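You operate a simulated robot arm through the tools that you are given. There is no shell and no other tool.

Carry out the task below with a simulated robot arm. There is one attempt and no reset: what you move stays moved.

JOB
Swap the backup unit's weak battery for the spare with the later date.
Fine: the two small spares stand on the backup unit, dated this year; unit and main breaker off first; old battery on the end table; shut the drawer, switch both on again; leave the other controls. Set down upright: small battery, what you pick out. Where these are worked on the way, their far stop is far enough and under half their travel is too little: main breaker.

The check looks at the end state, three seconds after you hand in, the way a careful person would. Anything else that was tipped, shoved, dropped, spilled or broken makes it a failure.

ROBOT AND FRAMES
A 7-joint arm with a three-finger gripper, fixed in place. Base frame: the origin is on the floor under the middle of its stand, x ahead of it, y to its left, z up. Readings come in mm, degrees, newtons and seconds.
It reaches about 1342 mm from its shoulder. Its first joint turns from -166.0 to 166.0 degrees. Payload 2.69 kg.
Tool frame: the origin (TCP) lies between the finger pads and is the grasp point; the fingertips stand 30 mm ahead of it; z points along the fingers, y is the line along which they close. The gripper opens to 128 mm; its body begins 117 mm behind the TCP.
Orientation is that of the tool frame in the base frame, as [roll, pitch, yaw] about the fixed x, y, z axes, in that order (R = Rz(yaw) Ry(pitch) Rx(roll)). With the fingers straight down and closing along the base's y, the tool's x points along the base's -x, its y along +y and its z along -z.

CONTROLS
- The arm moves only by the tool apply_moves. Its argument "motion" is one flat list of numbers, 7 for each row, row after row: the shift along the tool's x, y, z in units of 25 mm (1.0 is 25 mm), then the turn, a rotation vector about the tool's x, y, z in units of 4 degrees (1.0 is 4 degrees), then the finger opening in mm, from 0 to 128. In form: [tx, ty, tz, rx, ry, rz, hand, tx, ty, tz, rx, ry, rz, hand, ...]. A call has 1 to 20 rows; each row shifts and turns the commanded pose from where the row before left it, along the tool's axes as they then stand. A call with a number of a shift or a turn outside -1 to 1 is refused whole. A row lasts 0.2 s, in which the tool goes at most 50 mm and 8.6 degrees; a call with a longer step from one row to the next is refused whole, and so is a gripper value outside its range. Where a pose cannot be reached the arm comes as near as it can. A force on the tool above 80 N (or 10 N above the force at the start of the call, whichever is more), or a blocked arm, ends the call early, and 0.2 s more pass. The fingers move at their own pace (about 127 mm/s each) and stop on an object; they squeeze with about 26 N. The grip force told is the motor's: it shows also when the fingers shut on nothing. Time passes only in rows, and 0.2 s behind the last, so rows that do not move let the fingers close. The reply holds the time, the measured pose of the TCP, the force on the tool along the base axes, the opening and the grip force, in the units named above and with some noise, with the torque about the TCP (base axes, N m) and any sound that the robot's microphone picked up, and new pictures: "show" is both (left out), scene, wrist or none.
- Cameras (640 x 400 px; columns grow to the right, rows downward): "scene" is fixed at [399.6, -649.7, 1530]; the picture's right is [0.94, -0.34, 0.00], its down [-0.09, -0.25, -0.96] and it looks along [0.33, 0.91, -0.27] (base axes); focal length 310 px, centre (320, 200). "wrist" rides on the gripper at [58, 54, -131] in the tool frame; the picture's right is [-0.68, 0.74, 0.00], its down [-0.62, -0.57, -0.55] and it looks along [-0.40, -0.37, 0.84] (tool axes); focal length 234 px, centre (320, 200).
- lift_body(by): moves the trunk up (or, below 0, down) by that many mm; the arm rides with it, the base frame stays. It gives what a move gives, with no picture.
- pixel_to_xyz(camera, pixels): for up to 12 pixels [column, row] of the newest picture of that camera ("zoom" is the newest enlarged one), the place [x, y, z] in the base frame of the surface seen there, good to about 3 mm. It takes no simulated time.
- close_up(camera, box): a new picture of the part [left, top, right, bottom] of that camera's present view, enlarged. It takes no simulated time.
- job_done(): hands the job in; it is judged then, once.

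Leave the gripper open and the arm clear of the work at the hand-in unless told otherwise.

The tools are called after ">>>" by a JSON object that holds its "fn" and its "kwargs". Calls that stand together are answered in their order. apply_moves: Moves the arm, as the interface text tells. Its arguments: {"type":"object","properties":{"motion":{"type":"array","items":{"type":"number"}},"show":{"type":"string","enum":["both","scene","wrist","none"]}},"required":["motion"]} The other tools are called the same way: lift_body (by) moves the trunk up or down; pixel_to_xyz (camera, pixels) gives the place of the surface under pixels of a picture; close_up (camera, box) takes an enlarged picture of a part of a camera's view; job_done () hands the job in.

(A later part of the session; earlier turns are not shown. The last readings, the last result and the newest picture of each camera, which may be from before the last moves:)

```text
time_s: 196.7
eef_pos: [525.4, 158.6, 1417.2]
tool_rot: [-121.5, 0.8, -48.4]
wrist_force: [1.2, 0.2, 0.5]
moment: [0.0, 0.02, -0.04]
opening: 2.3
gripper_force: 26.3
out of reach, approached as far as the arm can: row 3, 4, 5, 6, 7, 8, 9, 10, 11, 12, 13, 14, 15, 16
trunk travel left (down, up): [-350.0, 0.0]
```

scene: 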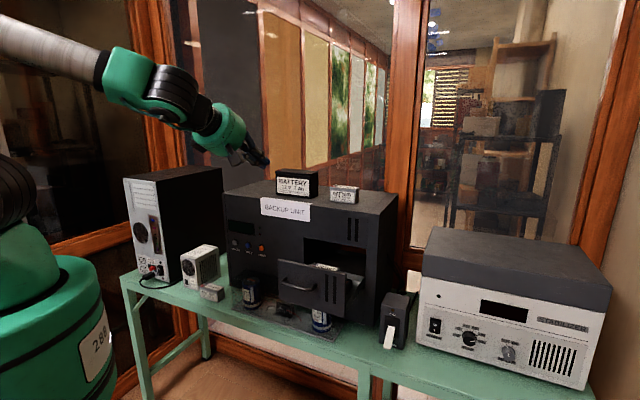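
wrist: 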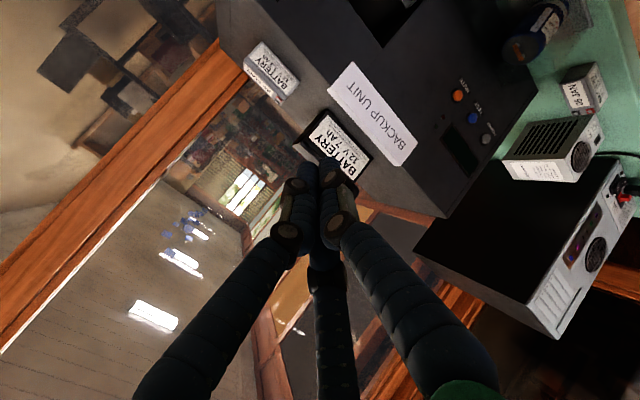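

The reversed roll limits the horizontal pose here (arm drifted up into free space, nothing touched). I return the tool to straight down, then turn it back to yaw 135, which worked before.

>>> {"fn": "apply_moves", "kwargs": {"motion": [0, 0, 0, -1, 0, 0, 0, 0, 0, 0, -1, 0, 0, 0, 0, 0, 0, -1, 0, 0, 0, 0, 0, 0, -1, 0, 0, 0, 0, 0, 0, -1, 0, 0, 0, 0, 0, 0, -1, 0, 0, 0, 0, 0, 0, -1, 0, 0, 0, 0, 0, 0, -1, 0, 0, 0, 0, 0, 0, -1, 0, 0, 0, 0, 0, 0, -1, 0, 0, 0, 0, 0, 0, -1, 0, 0, 0, 0, 0, 0, -1, 0, 0, 0, 0, 0, 0, -1, 0, 0, 0, 0, 0, 0, -1, 0, 0, 0, 0, 0, 0, -0.6, 0, 0, 0], "show": "none"}}

>>> {"fn": "apply_moves", "kwargs": {"motion": [0, 0, 0, 0, 0, 1, 0, 0, 0, 0, 0, 0, 1, 0, 0, 0, 0, 0, 0, 1, 0, 0, 0, 0, 0, 0, 1, 0, 0, 0, 0, 0, 0, 1, 0, 0, 0, 0, 0, 0, 1, 0, 0, 0, 0, 0, 0, 1, 0, 0, 0, 0, 0, 0, 1, 0, 0, 0, 0, 0, 0, 1, 0, 0, 0, 0, 0, 0, 1, 0, 0, 0, 0, 0, 0, 1, 0, 0, 0, 0, 0, 0, 1, 0, 0, 0, 0, 0, 0, 1, 0, 0, 0, 0, 0, 0, 1, 0, 0, 0, 0, 0, 0, 1, 0, 0, 0, 0, 0, 0, 1, 0, 0, 0, 0, 0, 0, 1, 0, 0, 0, 0, 0, 0, 1, 0, 0, 0, 0, 0, 0, 1, 0, 0, 0, 0, 0, 0, 1, 0], "show": "none"}}

>>> {"fn": "apply_moves", "kwargs": {"motion": [0, 0, 0, 0, 0, 1, 0, 0, 0, 0, 0, 0, 1, 0, 0, 0, 0, 0, 0, 1, 0, 0, 0, 0, 0, 0, 1, 0, 0, 0, 0, 0, 0, 1, 0, 0, 0, 0, 0, 0, 1, 0, 0, 0, 0, 0, 0, 1, 0, 0, 0, 0, 0, 0, 1, 0, 0, 0, 0, 0, 0, 1, 0, 0, 0, 0, 0, 0, 1, 0, 0, 0, 0, 0, 0, 1, 0, 0, 0, 0, 0, 0, 1, 0, 0, 0, 0, 0, 0, 1, 0, 0, 0, 0, 0, 0, 1, 0, 0, 0, 0, 0, 0, 1, 0, 0, 0, 0, 0, 0, 1, 0, 0, 0, 0, 0, 0, 1, 0, 0, 0, 0, 0, 0, 1, 0, 0, 0, 0, 0, 0, 1, 0, 0, 0, 0, 0, 0, 1, 0], "show": "both"}}

```text
time_s: 199.9
eef_pos: [526.6, 158.2, 1417.0]
tool_rot: [-180.0, 0.8, -48.3]
wrist_force: [-0.1, 0.5, -1.1]
moment: [-0.02, -0.04, 0.0]
opening: 2.2
gripper_force: 25.7
trunk travel left (down, up): [-350.0, 0.0]
```

```text
time_s: 204.1
eef_pos: [524.9, 157.9, 1418.5]
tool_rot: [179.2, 0.1, -128.4]
wrist_force: [1.0, 0.5, 0.0]
moment: [-0.03, 0.05, 0.01]
opening: 2.2
gripper_force: 26.2
trunk travel left (down, up): [-350.0, 0.0]
```

```text
time_s: 208.3
eef_pos: [525.7, 158.7, 1418.8]
tool_rot: [179.7, -0.6, 151.5]
wrist_force: [0.8, 0.6, -0.1]
moment: [0.0, 0.02, 0.02]
opening: 2.1
gripper_force: 26.2
trunk travel left (down, up): [-350.0, 0.0]
```

scene: 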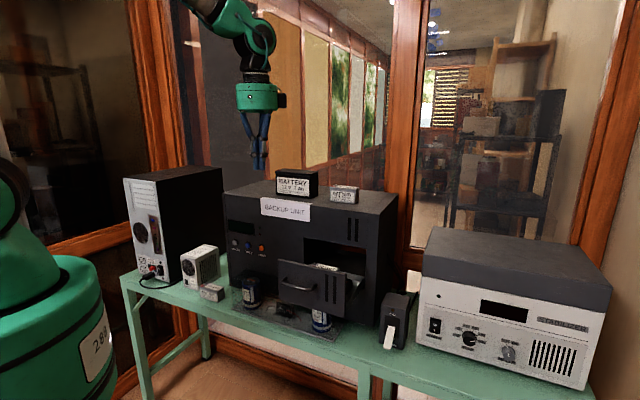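
wrist: 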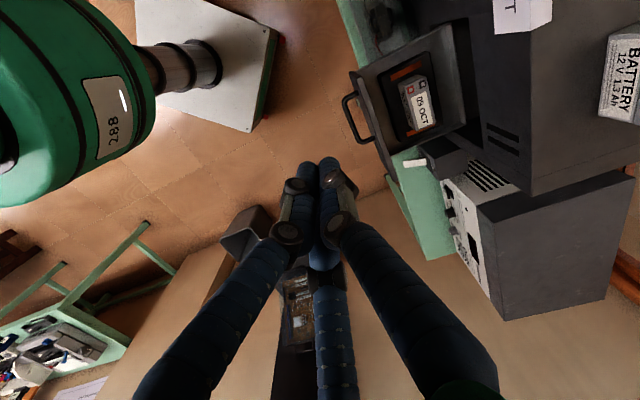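

>>> {"fn": "apply_moves", "kwargs": {"motion": [0, 0, 0, 0, 0, 1, 0, 0, 0, 0, 0, 0, 1, 0, 0, 0, 0, 0, 0, 1, 0, 0, 0, 0, 0, 0, 1, 0, 0, 0, 0, 0, 0, 0.12, 0, -0.5, -0.25, 0.9, 0, 0, 0, 0, -0.5, -0.25, 0.9, 0, 0, 0, 0, -0.5, -0.25, 0.9, 0, 0, 0, 0, -0.5, -0.25, 0.9, 0, 0, 0, 0, -0.5, -0.25, 0.9, 0, 0, 0, 0, -0.5, -0.25, 0.9, 0, 0, 0, 0, -0.5, -0.25, 0.9, 0, 0, 0, 0, -0.5, -0.25, 0.9, 0, 0, 0, 0], "show": "none"}}

>>> {"fn": "apply_moves", "kwargs": {"motion": [0, 0, 0, -1, 0, 0, 0, 0, 0, 0, -1, 0, 0, 0, 0, 0, 0, -1, 0, 0, 0, 0, 0, 0, -1, 0, 0, 0, 0, 0, 0, -1, 0, 0, 0, 0, 0, 0, -1, 0, 0, 0, 0, 0, 0, -1, 0, 0, 0, 0, 0, 0, -1, 0, 0, 0, 0, 0, 0, -1, 0, 0, 0, 0, 0, 0, -1, 0, 0, 0, 0, 0, 0, -1, 0, 0, 0, 0, 0, 0, -1, 0, 0, 0, 0, 0, 0, -1, 0, 0, 0, 0, 0, 0, -1, 0, 0, 0, 0, 0, 0, -1, 0, 0, 0, 0, 0, 0, -1, 0, 0, 0, 0, 0, 0, -1, 0, 0, 0, 0, 0, 0, -1, 0, 0, 0, 0, 0, 0, -1, 0, 0, 0], "show": "both"}}

```text
time_s: 211.1
eef_pos: [560.9, 54.3, 1235.9]
tool_rot: [179.8, -0.7, 135.3]
wrist_force: [0.1, -0.2, -0.6]
moment: [-0.02, -0.01, -0.03]
opening: 2.3
gripper_force: 26.1
trunk travel left (down, up): [-350.0, 0.0]
```

```text
time_s: 215.1
eef_pos: [559.8, 55.4, 1234.5]
tool_rot: [103.9, -0.7, 135.3]
wrist_force: [0.1, 0.0, 0.3]
moment: [0.02, 0.01, -0.01]
opening: 2.2
gripper_force: 25.9
trunk travel left (down, up): [-350.0, 0.0]
```

scene: 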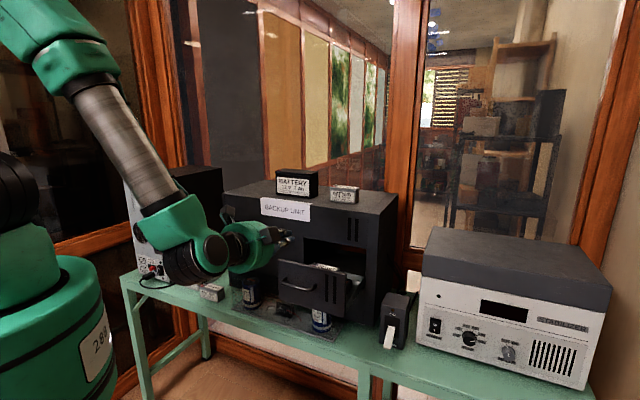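
wrist: 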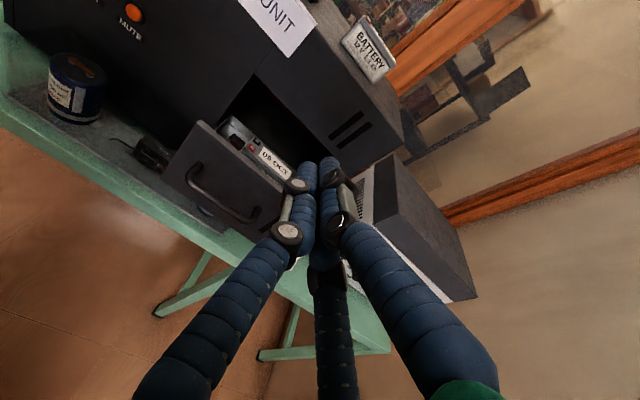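

Good pose. I descend in front of the drawer to below the handle height (tips at z≈1005), still off the face.

>>> {"fn": "apply_moves", "kwargs": {"motion": [-0.041, -0.918, 0.41, 0, 0, 0, 0, -0.041, -0.918, 0.41, 0, 0, 0, 0, -0.041, -0.918, 0.41, 0, 0, 0, 0, -0.041, -0.918, 0.41, 0, 0, 0, 0, -0.041, -0.918, 0.41, 0, 0, 0, 0, -0.041, -0.918, 0.41, 0, 0, 0, 0, -0.041, -0.918, 0.41, 0, 0, 0, 0, -0.041, -0.918, 0.41, 0, 0, 0, 0, -0.041, -0.918, 0.41, 0, 0, 0, 0], "show": "both"}}

```text
time_s: 217.1
eef_pos: [592.5, 79.7, 1013.0]
tool_rot: [103.9, -0.8, 135.1]
wrist_force: [0.0, -0.1, 0.3]
moment: [-0.02, -0.01, 0.01]
opening: 2.1
gripper_force: 26.0
trunk travel left (down, up): [-350.0, 0.0]
```

scene: 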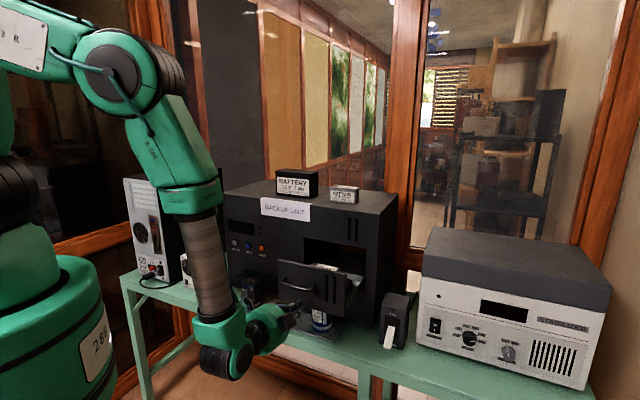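
wrist: 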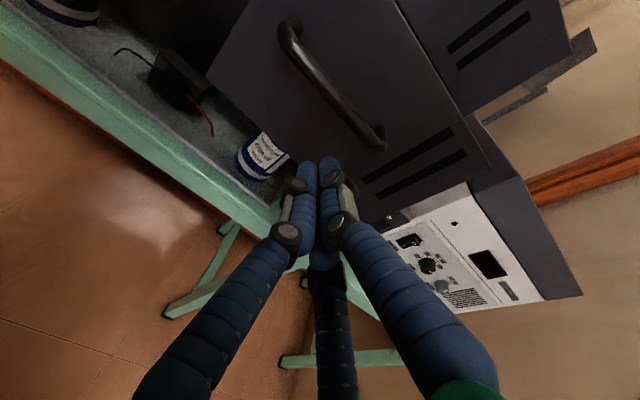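

Now I push forward slowly: first approach the face, then push the drawer in.

>>> {"fn": "apply_moves", "kwargs": {"motion": [0, 0.192, 0.777, 0, 0, 0, 0, 0, 0.192, 0.777, 0, 0, 0, 0, 0, 0.06, 0.24, 0, 0, 0, 0, 0, 0.06, 0.24, 0, 0, 0, 0, 0, 0.06, 0.24, 0, 0, 0, 0, 0, 0.08, 0.31, 0, 0, 0, 0, 0, 0.096, 0.39, 0, 0, 0, 0, 0, 0.096, 0.39, 0, 0, 0, 0], "show": "both"}}

```text
time_s: 218.9
eef_pos: [653.3, 140.1, 1013.8]
tool_rot: [103.9, -0.7, 135.3]
wrist_force: [-0.1, -1.1, 0.0]
moment: [-0.02, 0.04, -0.01]
opening: 2.2
gripper_force: 26.3
trunk travel left (down, up): [-350.0, 0.0]
```

scene: 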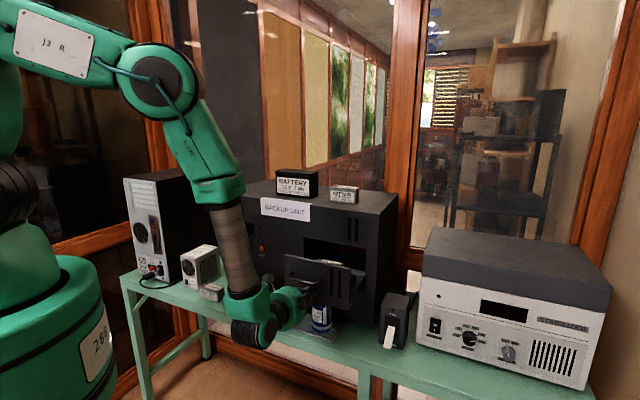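
wrist: 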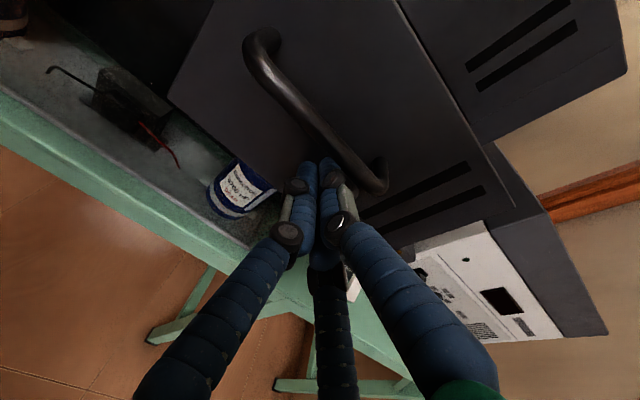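

The drawer moves in easily. Continue pushing (10 mm per step).

>>> {"fn": "apply_moves", "kwargs": {"motion": [0, 0.096, 0.39, 0, 0, 0, 0, 0, 0.096, 0.39, 0, 0, 0, 0, 0, 0.096, 0.39, 0, 0, 0, 0, 0, 0.096, 0.39, 0, 0, 0, 0, 0, 0.096, 0.39, 0, 0, 0, 0, 0, 0.096, 0.39, 0, 0, 0, 0, 0, 0.096, 0.39, 0, 0, 0, 0, 0, 0.096, 0.39, 0, 0, 0, 0, 0, 0.096, 0.39, 0, 0, 0, 0, 0, 0.096, 0.39, 0, 0, 0, 0, 0, 0.096, 0.39, 0, 0, 0, 0], "show": "both"}}

```text
time_s: 221.3
eef_pos: [732.3, 219.2, 1013.0]
tool_rot: [103.9, -0.9, 135.0]
wrist_force: [0.6, 0.8, -0.3]
moment: [-0.01, 0.05, 0.03]
opening: 2.0
gripper_force: 26.0
trunk travel left (down, up): [-350.0, 0.0]
```

scene: 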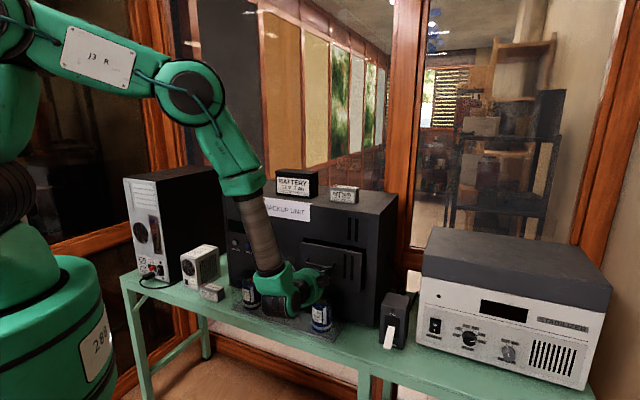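
wrist: 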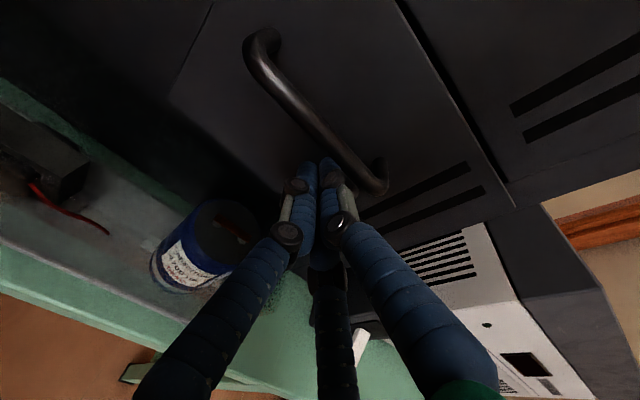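

~29 mm left. Continue in 5 mm steps, watching the force and sounds.

>>> {"fn": "apply_moves", "kwargs": {"motion": [0, 0.048, 0.195, 0, 0, 0, 0, 0, 0.048, 0.195, 0, 0, 0, 0, 0, 0.048, 0.195, 0, 0, 0, 0, 0, 0.048, 0.195, 0, 0, 0, 0, 0, 0.03, 0.12, 0, 0, 0, 0], "show": "none"}}

```text
time_s: 222.5
eef_pos: [748.9, 234.7, 1014.3]
tool_rot: [103.9, -0.8, 135.1]
wrist_force: [-0.5, -0.1, 0.2]
moment: [-0.01, 0.0, 0.01]
opening: 2.0
gripper_force: 25.5
trunk travel left (down, up): [-350.0, 0.0]
```

>>> {"fn": "apply_moves", "kwargs": {"motion": [0, 0.024, 0.097, 0, 0, 0, 0, 0, 0.024, 0.097, 0, 0, 0, 0, 0, 0.024, 0.097, 0, 0, 0, 0], "show": "none"}}

```text
time_s: 223.3
eef_pos: [752.4, 239.0, 1013.6]
tool_rot: [103.8, -0.8, 135.1]
wrist_force: [-9.2, -12.7, 3.2]
moment: [0.19, -0.18, -0.1]
opening: 2.1
gripper_force: 26.2
trunk travel left (down, up): [-350.0, 0.0]
```

Resistance of ~16 N: at the stop. Checking that the front is flush.

>>> {"fn": "apply_moves", "kwargs": {"motion": [0, 0.012, 0.05, 0, 0, 0, 0], "show": "scene"}}

>>> {"fn": "close_up", "kwargs": {"camera": "scene", "box": [280, 225, 400, 310]}}

```text
time_s: 223.7
eef_pos: [752.0, 239.2, 1013.3]
tool_rot: [104.0, -0.9, 135.1]
wrist_force: [-17.7, -21.4, 1.8]
moment: [0.3, -0.24, -0.11]
opening: 2.1
gripper_force: 26.1
trunk travel left (down, up): [-350.0, 0.0]
```

scene: 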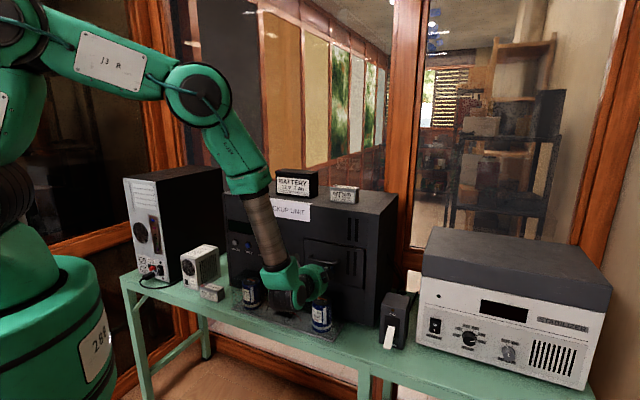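

```text
4.71 times, centred on (340, 268) of scene
```

zoom: 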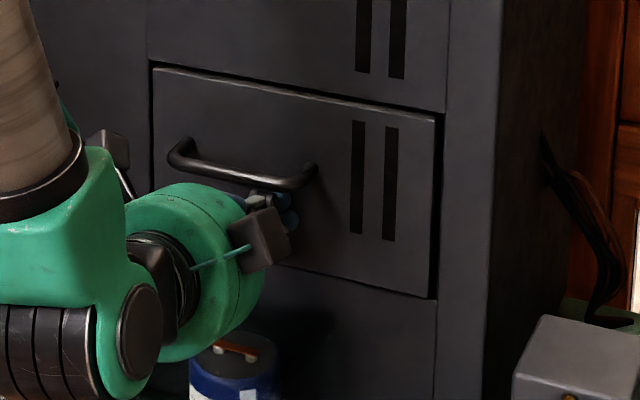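

The drawer is flush shut. I back away along the pull direction and raise, then go to the breaker.

>>> {"fn": "apply_moves", "kwargs": {"motion": [0, -0.1, -0.4, 0, 0, 0, 0, 0, -0.24, -0.97, 0, 0, 0, 0, 0, -0.24, -0.97, 0, 0, 0, 0, 0, -0.24, -0.97, 0, 0, 0, 0, 0, -0.24, -0.97, 0, 0, 0, 0, 0, -0.24, -0.97, 0, 0, 0, 0, 0, 0.97, -0.24, 0, 0, 0, 0, 0, 0.97, -0.24, 0, 0, 0, 0, 0, 0.97, -0.24, 0, 0, 0, 0, 0, 0.97, -0.24, 0, 0, 0, 0, 0, 0.97, -0.24, 0, 0, 0, 0, 0, 0.97, -0.24, 0, 0, 0, 0, 0, 0.97, -0.24, 0, 0, 0, 0], "show": "both"}}

>>> {"fn": "close_up", "kwargs": {"camera": "scene", "box": [370, 285, 450, 355]}}

```text
time_s: 226.5
eef_pos: [660.4, 143.5, 1188.7]
tool_rot: [103.9, -0.8, 135.1]
wrist_force: [-0.5, -0.1, 0.5]
moment: [0.02, -0.03, 0.02]
opening: 2.3
gripper_force: 26.1
trunk travel left (down, up): [-350.0, 0.0]
```

scene: 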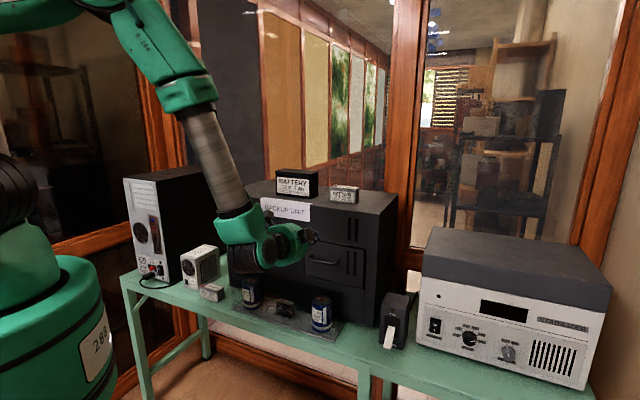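
wrist: 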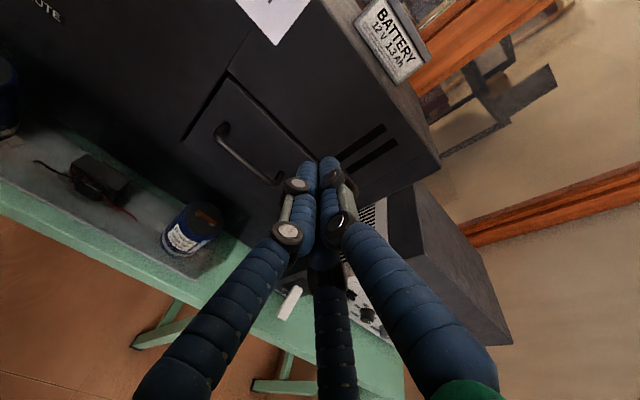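

```text
5.71 times, centred on (410, 320) of scene
```

zoom: 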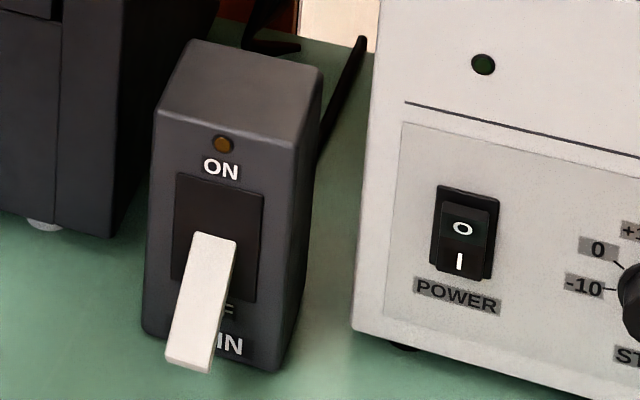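

>>> {"fn": "pixel_to_xyz", "kwargs": {"camera": "zoom", "pixels": [[188, 350], [178, 345], [200, 355], [190, 365], [200, 300], [190, 300], [212, 300], [215, 245], [205, 240], [228, 245], [370, 300], [355, 320]]}}

>>> {"fn": "pixel_to_xyz", "kwargs": {"camera": "scene", "pixels": [[420, 340], [434, 326], [445, 345], [422, 300], [470, 338], [560, 370], [425, 245], [415, 335]]}}

```text
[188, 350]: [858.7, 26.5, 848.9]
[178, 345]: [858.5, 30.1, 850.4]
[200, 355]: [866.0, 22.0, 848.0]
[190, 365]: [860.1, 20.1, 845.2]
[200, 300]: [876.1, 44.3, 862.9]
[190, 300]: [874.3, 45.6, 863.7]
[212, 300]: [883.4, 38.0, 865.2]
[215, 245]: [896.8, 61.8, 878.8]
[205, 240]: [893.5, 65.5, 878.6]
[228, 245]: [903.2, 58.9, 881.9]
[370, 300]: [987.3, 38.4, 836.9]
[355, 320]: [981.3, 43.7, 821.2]
```

```text
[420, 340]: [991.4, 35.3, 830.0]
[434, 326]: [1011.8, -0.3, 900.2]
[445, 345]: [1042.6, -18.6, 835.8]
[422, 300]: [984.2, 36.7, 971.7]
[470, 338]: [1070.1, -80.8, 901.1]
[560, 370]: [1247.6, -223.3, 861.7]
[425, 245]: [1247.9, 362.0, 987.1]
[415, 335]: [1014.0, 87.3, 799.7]
```

Lever at OFF: top line from tip (859,25,848) to root (897,62,879), 30° down. To switch ON I'll grip it lightly from both sides and lift. First roll the tool 90° about its axis (finger closing along the panel's width), here in free space.

>>> {"fn": "apply_moves", "kwargs": {"motion": [0, 0, 0, 0, 0, 1, 0, 0, 0, 0, 0, 0, 1, 0, 0, 0, 0, 0, 0, 1, 0, 0, 0, 0, 0, 0, 1, 0, 0, 0, 0, 0, 0, 1, 0, 0, 0, 0, 0, 0, 1, 0, 0, 0, 0, 0, 0, 1, 0, 0, 0, 0, 0, 0, 1, 0, 0, 0, 0, 0, 0, 1, 0, 0, 0, 0, 0, 0, 1, 0, 0, 0, 0, 0, 0, 1, 0, 0, 0, 0, 0, 0, 1, 0, 0, 0, 0, 0, 0, 1, 0, 0, 0, 0, 0, 0, 1, 0, 0, 0, 0, 0, 0, 1, 0, 0, 0, 0, 0, 0, 1, 0, 0, 0, 0, 0, 0, 1, 0, 0, 0, 0, 0, 0, 1, 0, 0, 0, 0, 0, 0, 1, 0, 0, 0, 0, 0, 0, 1, 0], "show": "none"}}

>>> {"fn": "apply_moves", "kwargs": {"motion": [0, 0, 0, 0, 0, 1, 20, 0, 0, 0, 0, 0, 1, 20, 0, 0, 0, 0, 0, 0.5, 20, 0, 0, 0, 0, -1, 0, 20, 0, 0, 0, 0, -1, 0, 20, 0, 0, 0, 0, -1, 0, 20, 0, 0, 0, 0, -1, 0, 20, 0, 0, 0, 0, -1, 0, 20, 0, 0, 0, 0, -1, 0, 20, 0, 0, 0, 0, -1, 0, 20, 0, 0, 0, 0, -0.75, 0, 20], "show": "both"}}

```text
time_s: 230.7
eef_pos: [660.3, 142.8, 1187.9]
tool_rot: [147.3, -73.4, 79.1]
wrist_force: [0.3, -0.5, -0.4]
moment: [-0.01, -0.03, -0.03]
opening: 2.1
gripper_force: 26.6
trunk travel left (down, up): [-350.0, 0.0]
```

```text
time_s: 233.1
eef_pos: [660.8, 144.2, 1187.1]
tool_rot: [-178.8, -45.0, 44.4]
wrist_force: [-0.4, -0.5, -0.2]
moment: [-0.02, -0.01, -0.02]
opening: 20.0
gripper_force: 0.1
trunk travel left (down, up): [-350.0, 0.0]
```

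scene: 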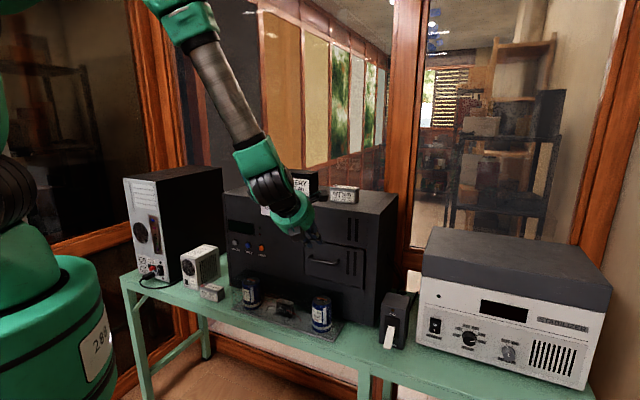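
wrist: 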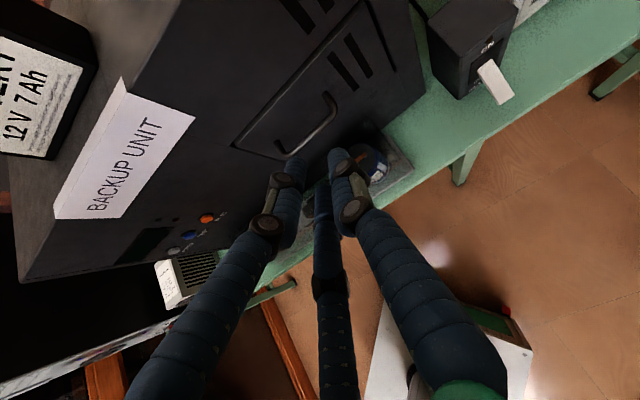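

Pose good. Move to in front of/above the breaker lever, fingers at 50 mm.

>>> {"fn": "apply_moves", "kwargs": {"motion": [-0.648, 0.978, 0.778, 0, 0, 0, 50, -0.648, 0.978, 0.778, 0, 0, 0, 50, -0.648, 0.978, 0.778, 0, 0, 0, 50, -0.648, 0.978, 0.778, 0, 0, 0, 50, -0.648, 0.978, 0.778, 0, 0, 0, 50, -0.648, 0.978, 0.778, 0, 0, 0, 50, -0.648, 0.978, 0.778, 0, 0, 0, 50, -0.648, 0.978, 0.778, 0, 0, 0, 50, -0.648, 0.978, 0.778, 0, 0, 0, 50], "show": "both"}}

>>> {"fn": "close_up", "kwargs": {"camera": "wrist", "box": [220, 60, 440, 220]}}

```text
time_s: 235.1
eef_pos: [829.5, 6.9, 958.1]
tool_rot: [-178.8, -45.0, 44.4]
wrist_force: [-0.6, -0.2, -0.9]
moment: [-0.01, -0.02, 0.02]
opening: 50.1
gripper_force: 0.0
trunk travel left (down, up): [-350.0, 0.0]
```

scene: 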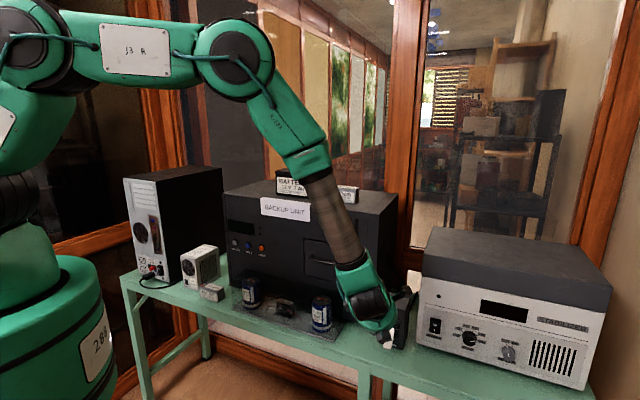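
wrist: 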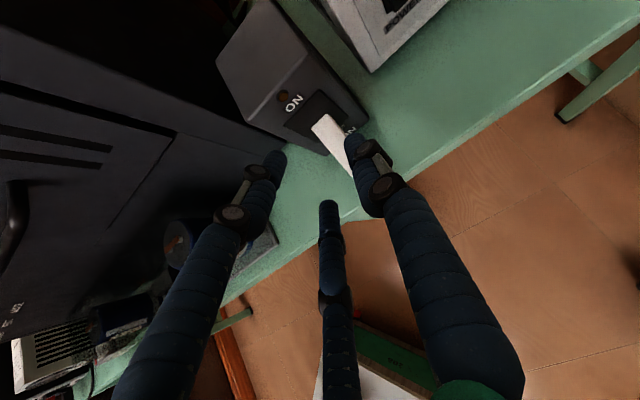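

```text
2.50 times, centred on (330, 140) of wrist
```

zoom: 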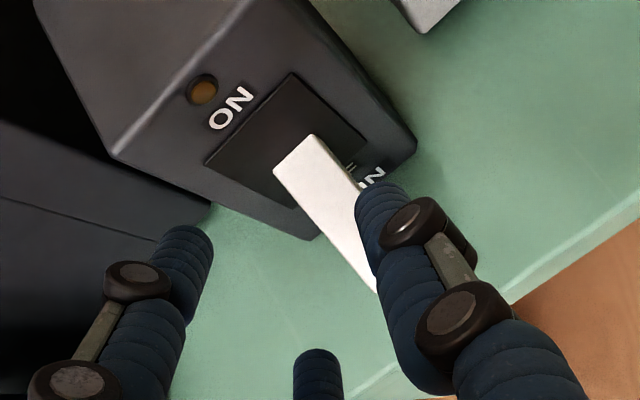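

>>> {"fn": "pixel_to_xyz", "kwargs": {"camera": "zoom", "pixels": [[278, 172], [318, 140], [297, 158], [310, 220], [345, 190], [330, 210], [345, 265], [350, 240], [360, 270], [365, 200], [200, 240], [318, 355]]}}

```text
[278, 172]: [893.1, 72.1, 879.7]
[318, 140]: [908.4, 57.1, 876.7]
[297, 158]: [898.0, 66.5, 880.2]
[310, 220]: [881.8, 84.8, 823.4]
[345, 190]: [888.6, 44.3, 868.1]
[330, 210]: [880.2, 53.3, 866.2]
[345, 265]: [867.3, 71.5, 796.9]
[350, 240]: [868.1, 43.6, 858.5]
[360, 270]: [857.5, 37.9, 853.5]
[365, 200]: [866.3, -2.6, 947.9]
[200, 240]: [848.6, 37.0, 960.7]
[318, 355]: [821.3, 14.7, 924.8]
```

Lever spans u≈580–602. I set the tool at u≈586 and come down so the lever lies between the single finger (right) and the pair (left).

>>> {"fn": "apply_moves", "kwargs": {"motion": [0, 0.176, 0, 0, 0, 0, 58, -0.302, 0, 0.67, 0, 0, 0, 58, -0.302, 0, 0.67, 0, 0, 0, 58, -0.302, 0, 0.67, 0, 0, 0, 58, -0.302, 0, 0.67, 0, 0, 0, 58], "show": "both"}}

>>> {"fn": "close_up", "kwargs": {"camera": "wrist", "box": [220, 60, 440, 260]}}

```text
time_s: 236.3
eef_pos: [852.0, 22.9, 891.4]
tool_rot: [-179.0, -45.1, 44.3]
wrist_force: [0.2, 1.7, 0.5]
moment: [-0.04, 0.02, 0.02]
opening: 57.9
gripper_force: 0.0
trunk travel left (down, up): [-350.0, 0.0]
```

scene: 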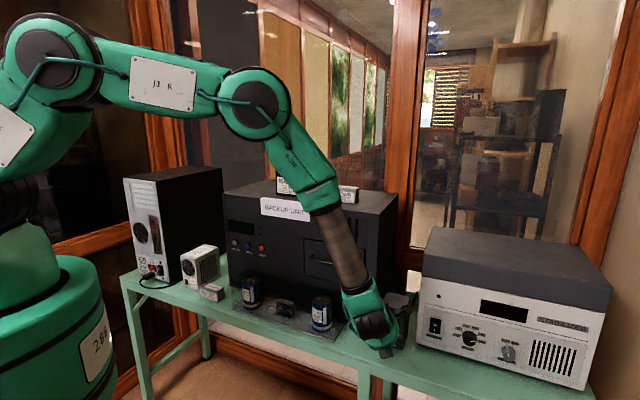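
wrist: 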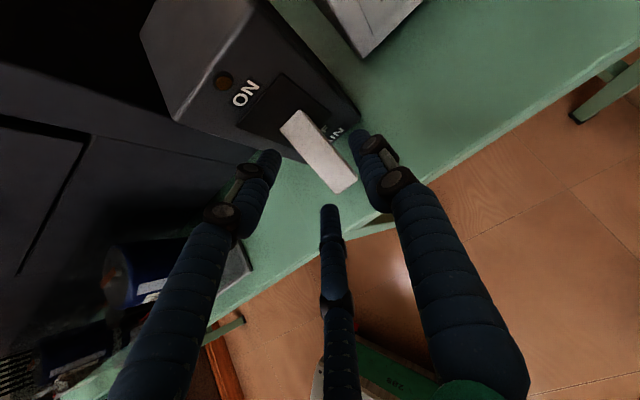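

```text
2.00 times, centred on (330, 160) of wrist
```

zoom: 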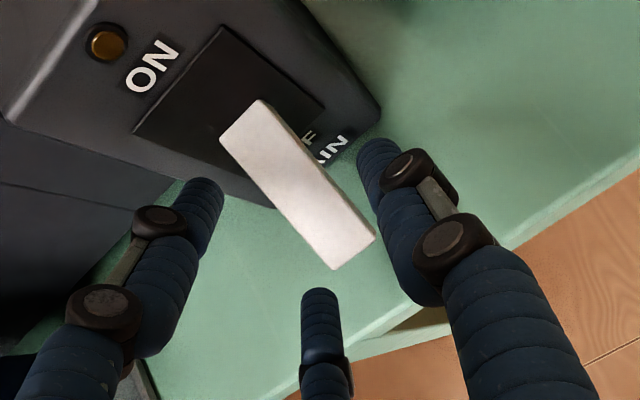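

>>> {"fn": "pixel_to_xyz", "kwargs": {"camera": "zoom", "pixels": [[335, 262], [370, 238], [352, 250], [225, 140], [258, 105], [290, 200], [330, 170], [365, 150], [380, 200], [210, 185], [318, 292], [300, 180]]}}

```text
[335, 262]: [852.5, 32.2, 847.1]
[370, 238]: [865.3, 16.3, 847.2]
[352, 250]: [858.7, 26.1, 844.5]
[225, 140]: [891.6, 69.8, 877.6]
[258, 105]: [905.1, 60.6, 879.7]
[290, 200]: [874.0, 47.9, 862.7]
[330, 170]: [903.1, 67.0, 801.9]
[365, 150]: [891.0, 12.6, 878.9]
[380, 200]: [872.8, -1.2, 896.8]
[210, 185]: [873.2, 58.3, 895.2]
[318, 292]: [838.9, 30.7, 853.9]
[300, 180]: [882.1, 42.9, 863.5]
```

Lever lies between the fingers with clearance on both sides. Final ~20 mm down, then close gently.

>>> {"fn": "apply_moves", "kwargs": {"motion": [-0.2, -0.02, 0.35, 0, 0, 0, 58, -0.2, -0.02, 0.35, 0, 0, 0, 58], "show": "wrist"}}

>>> {"fn": "apply_moves", "kwargs": {"motion": [0, 0, 0, 0, 0, 0, 45, 0, 0, 0, 0, 0, 0, 35, 0, 0, 0, 0, 0, 0, 25], "show": "both"}}

>>> {"fn": "close_up", "kwargs": {"camera": "wrist", "box": [220, 60, 440, 260]}}

```text
time_s: 236.9
eef_pos: [853.3, 26.8, 870.6]
tool_rot: [-178.9, -45.1, 44.3]
wrist_force: [-0.3, -0.3, 0.7]
moment: [0.03, -0.03, 0.01]
opening: 58.3
gripper_force: 0.0
trunk travel left (down, up): [-350.0, 0.0]
```

wrist: 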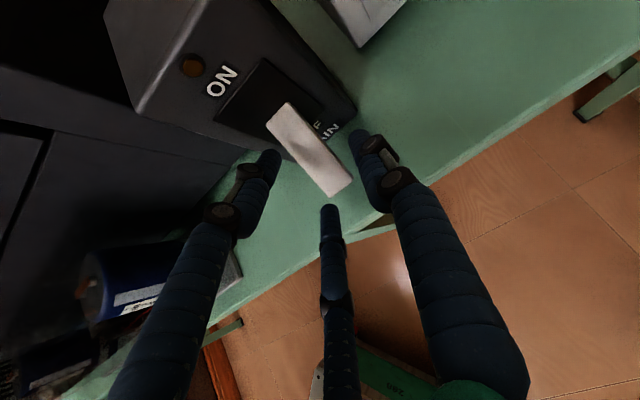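

```text
time_s: 237.7
eef_pos: [851.9, 26.6, 870.7]
tool_rot: [-179.0, -45.1, 44.4]
wrist_force: [-2.2, 6.6, 0.8]
moment: [-0.19, -0.24, 0.61]
opening: 36.6
gripper_force: 45.2
trunk travel left (down, up): [-350.0, 0.0]
```

scene: 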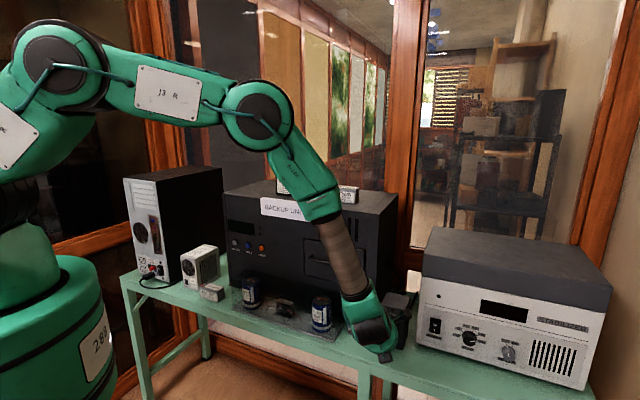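
wrist: 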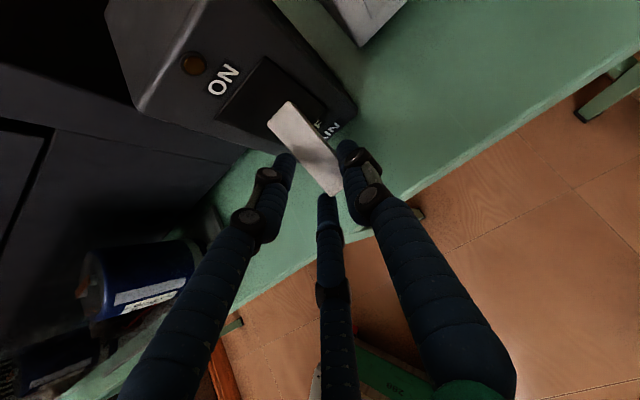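

```text
2.00 times, centred on (330, 160) of wrist
```

zoom: 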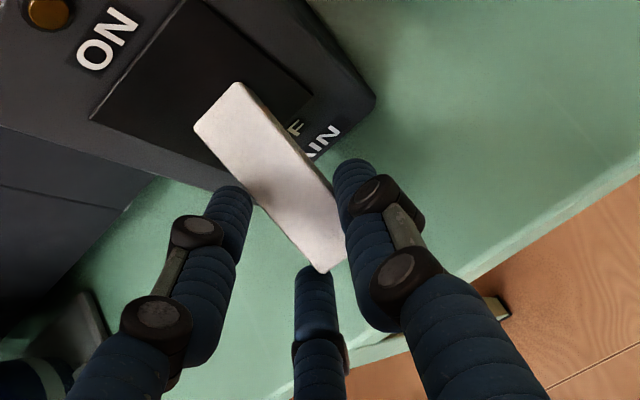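

Lever gripped with only ~6 N of side load. Lift slowly.

>>> {"fn": "apply_moves", "kwargs": {"motion": [0.2, 0, -0.2, 0, 0, 0, 20, 0.2, 0, -0.2, 0, 0, 0, 20, 0.2, 0, -0.2, 0, 0, 0, 20], "show": "both"}}

>>> {"fn": "close_up", "kwargs": {"camera": "wrist", "box": [220, 60, 440, 260]}}

```text
time_s: 238.5
eef_pos: [857.6, 25.6, 895.6]
tool_rot: [-179.3, -45.4, 44.6]
wrist_force: [1.7, -0.4, 1.6]
moment: [-0.07, 0.28, 0.16]
opening: 20.6
gripper_force: 0.1
trunk travel left (down, up): [-350.0, 0.0]
```

scene: 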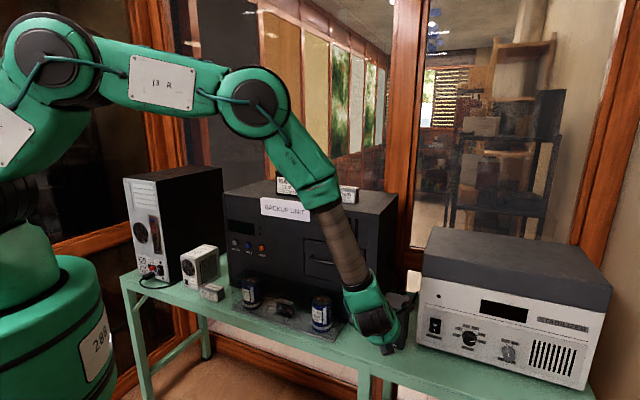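
wrist: 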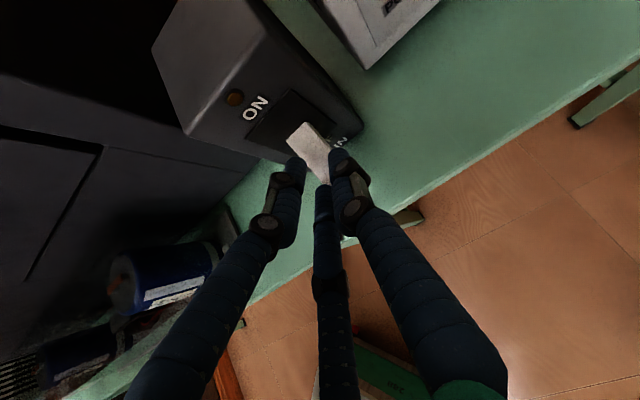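

```text
2.00 times, centred on (330, 160) of wrist
```

zoom: 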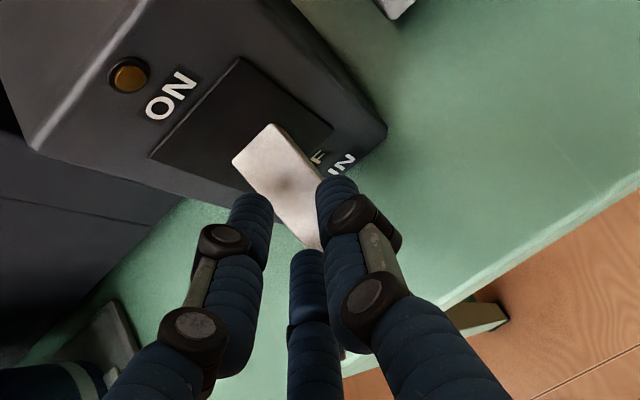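

The fingertips slipped off upward (too shallow). A horizontal approach is better: with the tool level, one finger of the pair will sit under the lever. I retreat back and up, then level the tool.

>>> {"fn": "apply_moves", "kwargs": {"motion": [0.3, 0, -0.4, 0, 0, 0, 20, -0.425, 0, -0.99, 0, 0, 0, 30, -0.425, 0, -0.99, 0, 0, 0, 40, -0.425, 0, -0.99, 0, 0, 0, 50, -0.425, 0, -0.99, 0, 0, 0, 50, 0, 0, 0, 0, 1, 0, 50, 0, 0, 0, 0, 1, 0, 50, 0, 0, 0, 0, 1, 0, 50, 0, 0, 0, 0, 1, 0, 50, 0, 0, 0, 0, 1, 0, 50, 0, 0, 0, 0, 1, 0, 50, 0, 0, 0, 0, 1, 0, 50, 0, 0, 0, 0, 1, 0, 50, 0, 0, 0, 0, 1, 0, 50, 0, 0, 0, 0, 1, 0, 50], "show": "both"}}

```text
time_s: 241.7
eef_pos: [781.2, -45.7, 943.8]
tool_rot: [-171.3, -85.1, 36.4]
wrist_force: [0.0, -0.1, 0.5]
moment: [-0.03, 0.01, 0.01]
opening: 49.7
gripper_force: 0.1
trunk travel left (down, up): [-350.0, 0.0]
```

scene: 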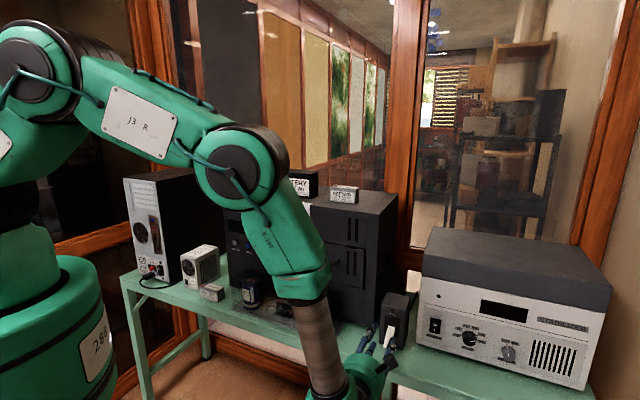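
wrist: 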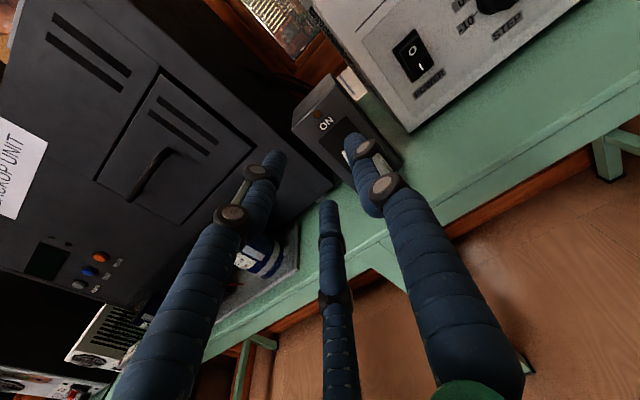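

The level pose works. Now I lower to lever height (z≈855) while still in front of the bench edge.

>>> {"fn": "apply_moves", "kwargs": {"motion": [-0.89, 0.01, 0.07, 0, 0, 0, 50, -0.89, 0.01, 0.07, 0, 0, 0, 50, -0.89, 0.01, 0.07, 0, 0, 0, 50, -0.89, 0.01, 0.07, 0, 0, 0, 50], "show": "both"}}

>>> {"fn": "close_up", "kwargs": {"camera": "wrist", "box": [220, 60, 440, 260]}}

```text
time_s: 242.7
eef_pos: [781.8, -46.3, 855.2]
tool_rot: [-171.1, -85.1, 36.3]
wrist_force: [0.0, -0.3, -0.2]
moment: [-0.04, 0.03, 0.0]
opening: 50.2
gripper_force: 0.0
trunk travel left (down, up): [-350.0, 0.0]
```

scene: 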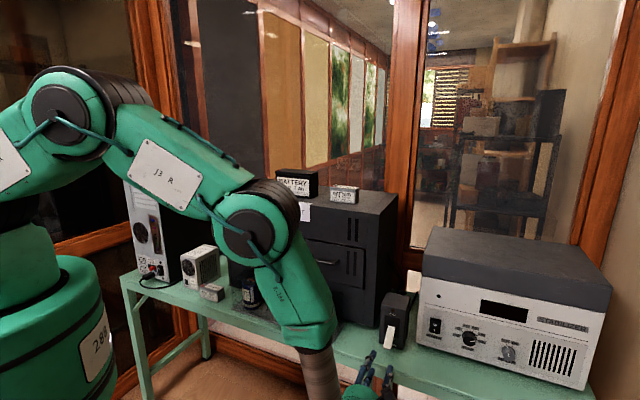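
wrist: 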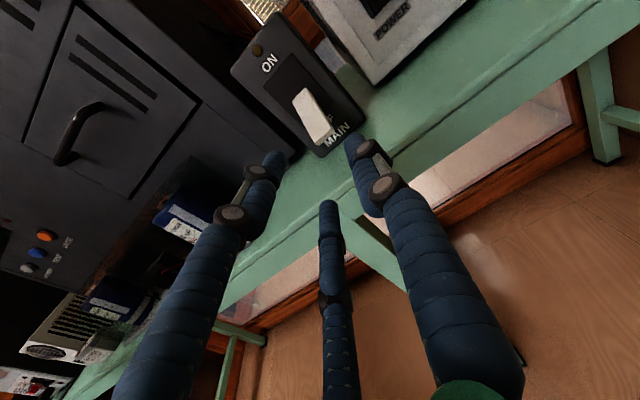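

```text
2.00 times, centred on (330, 160) of wrist
```

zoom: 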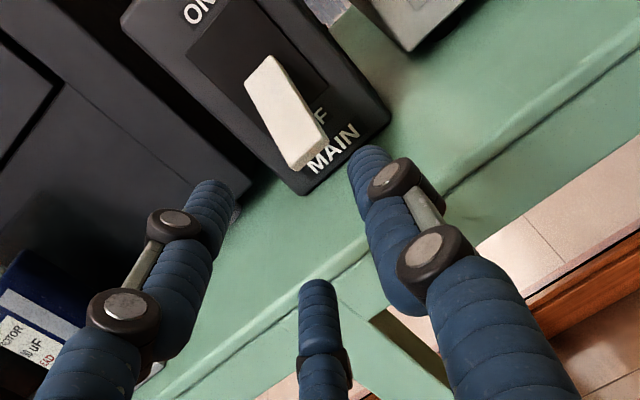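

Lever lies ahead between the fingers. Move forward level, in stages.

>>> {"fn": "apply_moves", "kwargs": {"motion": [0.076, 0, 0.9, 0, 0, 0, 50, 0.076, 0, 0.9, 0, 0, 0, 50, 0.076, 0, 0.9, 0, 0, 0, 50], "show": "wrist"}}

>>> {"fn": "close_up", "kwargs": {"camera": "wrist", "box": [220, 60, 440, 260]}}

```text
time_s: 243.5
eef_pos: [829.7, 2.1, 853.5]
tool_rot: [-170.9, -85.1, 36.1]
wrist_force: [-1.3, -0.2, 0.2]
moment: [0.02, 0.0, -0.01]
opening: 50.2
gripper_force: 0.1
trunk travel left (down, up): [-350.0, 0.0]
```

wrist: 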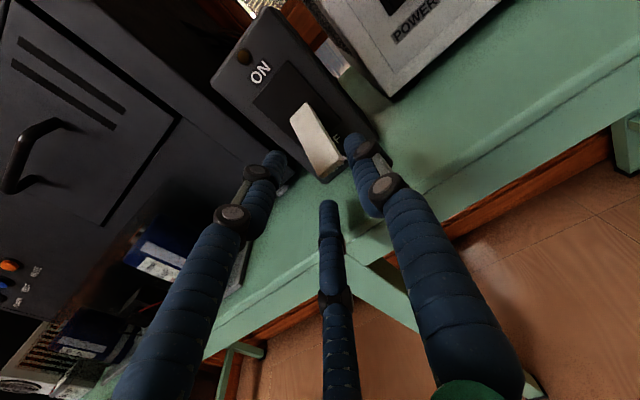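

```text
2.00 times, centred on (330, 160) of wrist
```

zoom: 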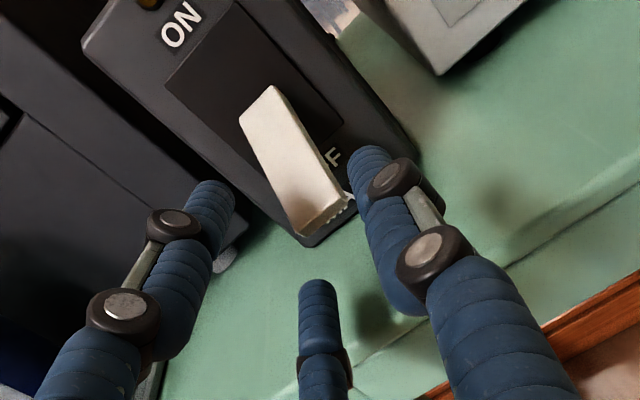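

>>> {"fn": "pixel_to_xyz", "kwargs": {"camera": "zoom", "pixels": [[305, 228], [350, 195], [328, 218], [360, 155], [375, 190], [215, 190], [318, 285], [325, 300], [270, 110], [295, 170], [300, 240], [345, 205]]}}

```text
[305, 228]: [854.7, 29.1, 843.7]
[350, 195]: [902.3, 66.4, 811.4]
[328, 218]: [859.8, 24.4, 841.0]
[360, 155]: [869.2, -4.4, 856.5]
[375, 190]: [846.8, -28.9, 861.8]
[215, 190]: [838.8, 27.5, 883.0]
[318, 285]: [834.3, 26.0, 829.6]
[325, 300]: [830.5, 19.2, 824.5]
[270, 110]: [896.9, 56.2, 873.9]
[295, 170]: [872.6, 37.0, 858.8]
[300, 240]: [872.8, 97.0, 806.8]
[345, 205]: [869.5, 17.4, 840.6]
```

>>> {"fn": "apply_moves", "kwargs": {"motion": [0.08, 0.02, 0.88, 0, 0, 0, 50, 0.08, 0.02, 0.88, 0, 0, 0, 50], "show": "wrist"}}

>>> {"fn": "close_up", "kwargs": {"camera": "wrist", "box": [220, 60, 440, 260]}}

```text
time_s: 244.1
eef_pos: [861.0, 33.3, 855.8]
tool_rot: [-170.7, -84.9, 35.9]
wrist_force: [-0.3, 0.8, -0.2]
moment: [0.02, 0.0, 0.02]
opening: 50.2
gripper_force: 0.1
trunk travel left (down, up): [-350.0, 0.0]
```

wrist: 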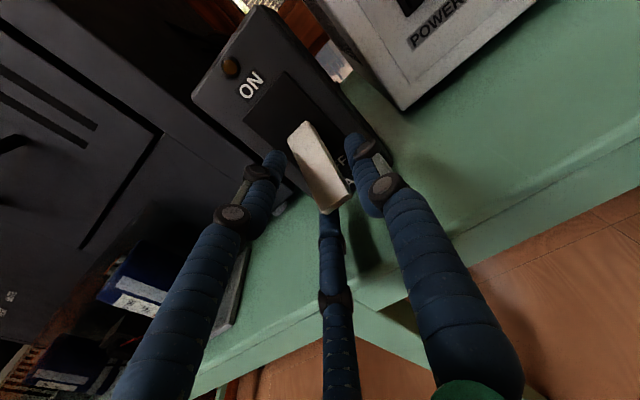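

```text
2.00 times, centred on (330, 160) of wrist
```

zoom: 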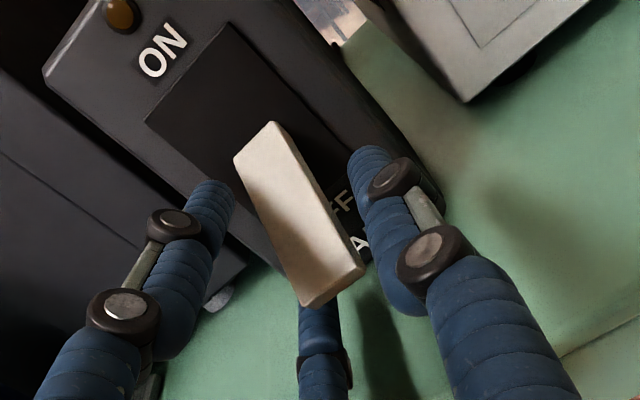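

The lower finger is now under the lever. Close gently around it.

>>> {"fn": "apply_moves", "kwargs": {"motion": [0, 0.12, 0, 0, 0, 0, 45, 0, 0, 0, 0, 0, 0, 38, 0, 0, 0, 0, 0, 0, 30], "show": "wrist"}}

>>> {"fn": "close_up", "kwargs": {"camera": "wrist", "box": [220, 60, 440, 260]}}

```text
time_s: 244.9
eef_pos: [859.8, 31.6, 853.6]
tool_rot: [-170.5, -85.1, 35.9]
wrist_force: [-10.0, 12.6, 3.0]
moment: [-0.15, -0.17, 0.47]
opening: 37.3
gripper_force: 5.4
trunk travel left (down, up): [-350.0, 0.0]
```

wrist: 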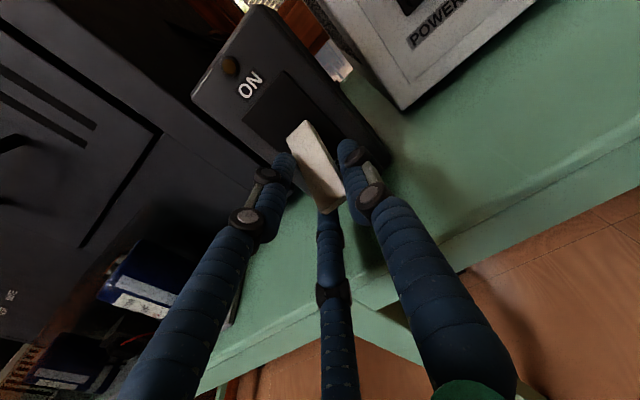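

```text
2.00 times, centred on (330, 160) of wrist
```

zoom: 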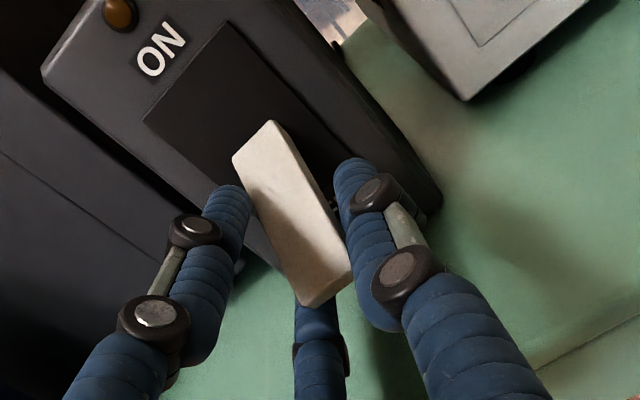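

Side load ~16 N; shift 2 mm left to relax, then lift slowly.

>>> {"fn": "apply_moves", "kwargs": {"motion": [0, -0.1, 0, 0, 0, 0, 34, 0.2, 0, 0, 0, 0, 0, 34, 0.2, 0, 0, 0, 0, 0, 34, 0.2, 0, 0, 0, 0, 0, 34], "show": "wrist"}}

>>> {"fn": "close_up", "kwargs": {"camera": "wrist", "box": [220, 60, 440, 260]}}

```text
time_s: 245.9
eef_pos: [861.8, 33.0, 869.6]
tool_rot: [-170.5, -84.9, 35.7]
wrist_force: [-14.1, 8.0, -5.1]
moment: [0.21, 0.32, -0.03]
opening: 42.2
gripper_force: 6.0
trunk travel left (down, up): [-350.0, 0.0]
```

wrist: 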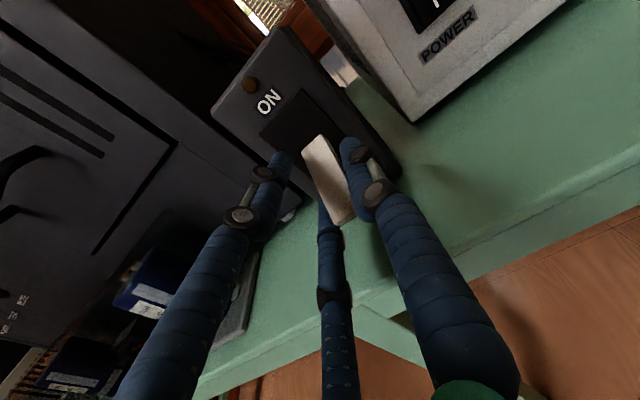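

```text
2.00 times, centred on (330, 160) of wrist
```

zoom: 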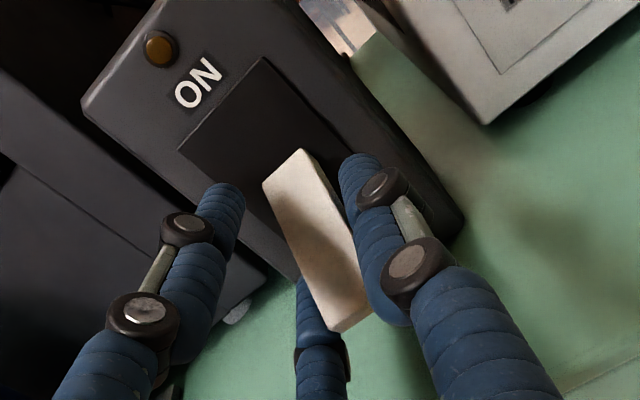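

>>> {"fn": "pixel_to_xyz", "kwargs": {"camera": "zoom", "pixels": [[335, 318], [345, 322], [370, 305], [300, 160], [275, 190], [310, 230], [320, 340], [305, 290], [350, 165], [230, 195]]}}

```text
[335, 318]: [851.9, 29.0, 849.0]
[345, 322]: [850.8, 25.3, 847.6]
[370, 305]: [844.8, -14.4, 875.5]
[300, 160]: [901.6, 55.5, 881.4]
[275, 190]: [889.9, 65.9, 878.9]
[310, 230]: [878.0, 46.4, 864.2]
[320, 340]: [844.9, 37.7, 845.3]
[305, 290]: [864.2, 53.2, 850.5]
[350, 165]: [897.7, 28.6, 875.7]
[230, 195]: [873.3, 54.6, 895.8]
```

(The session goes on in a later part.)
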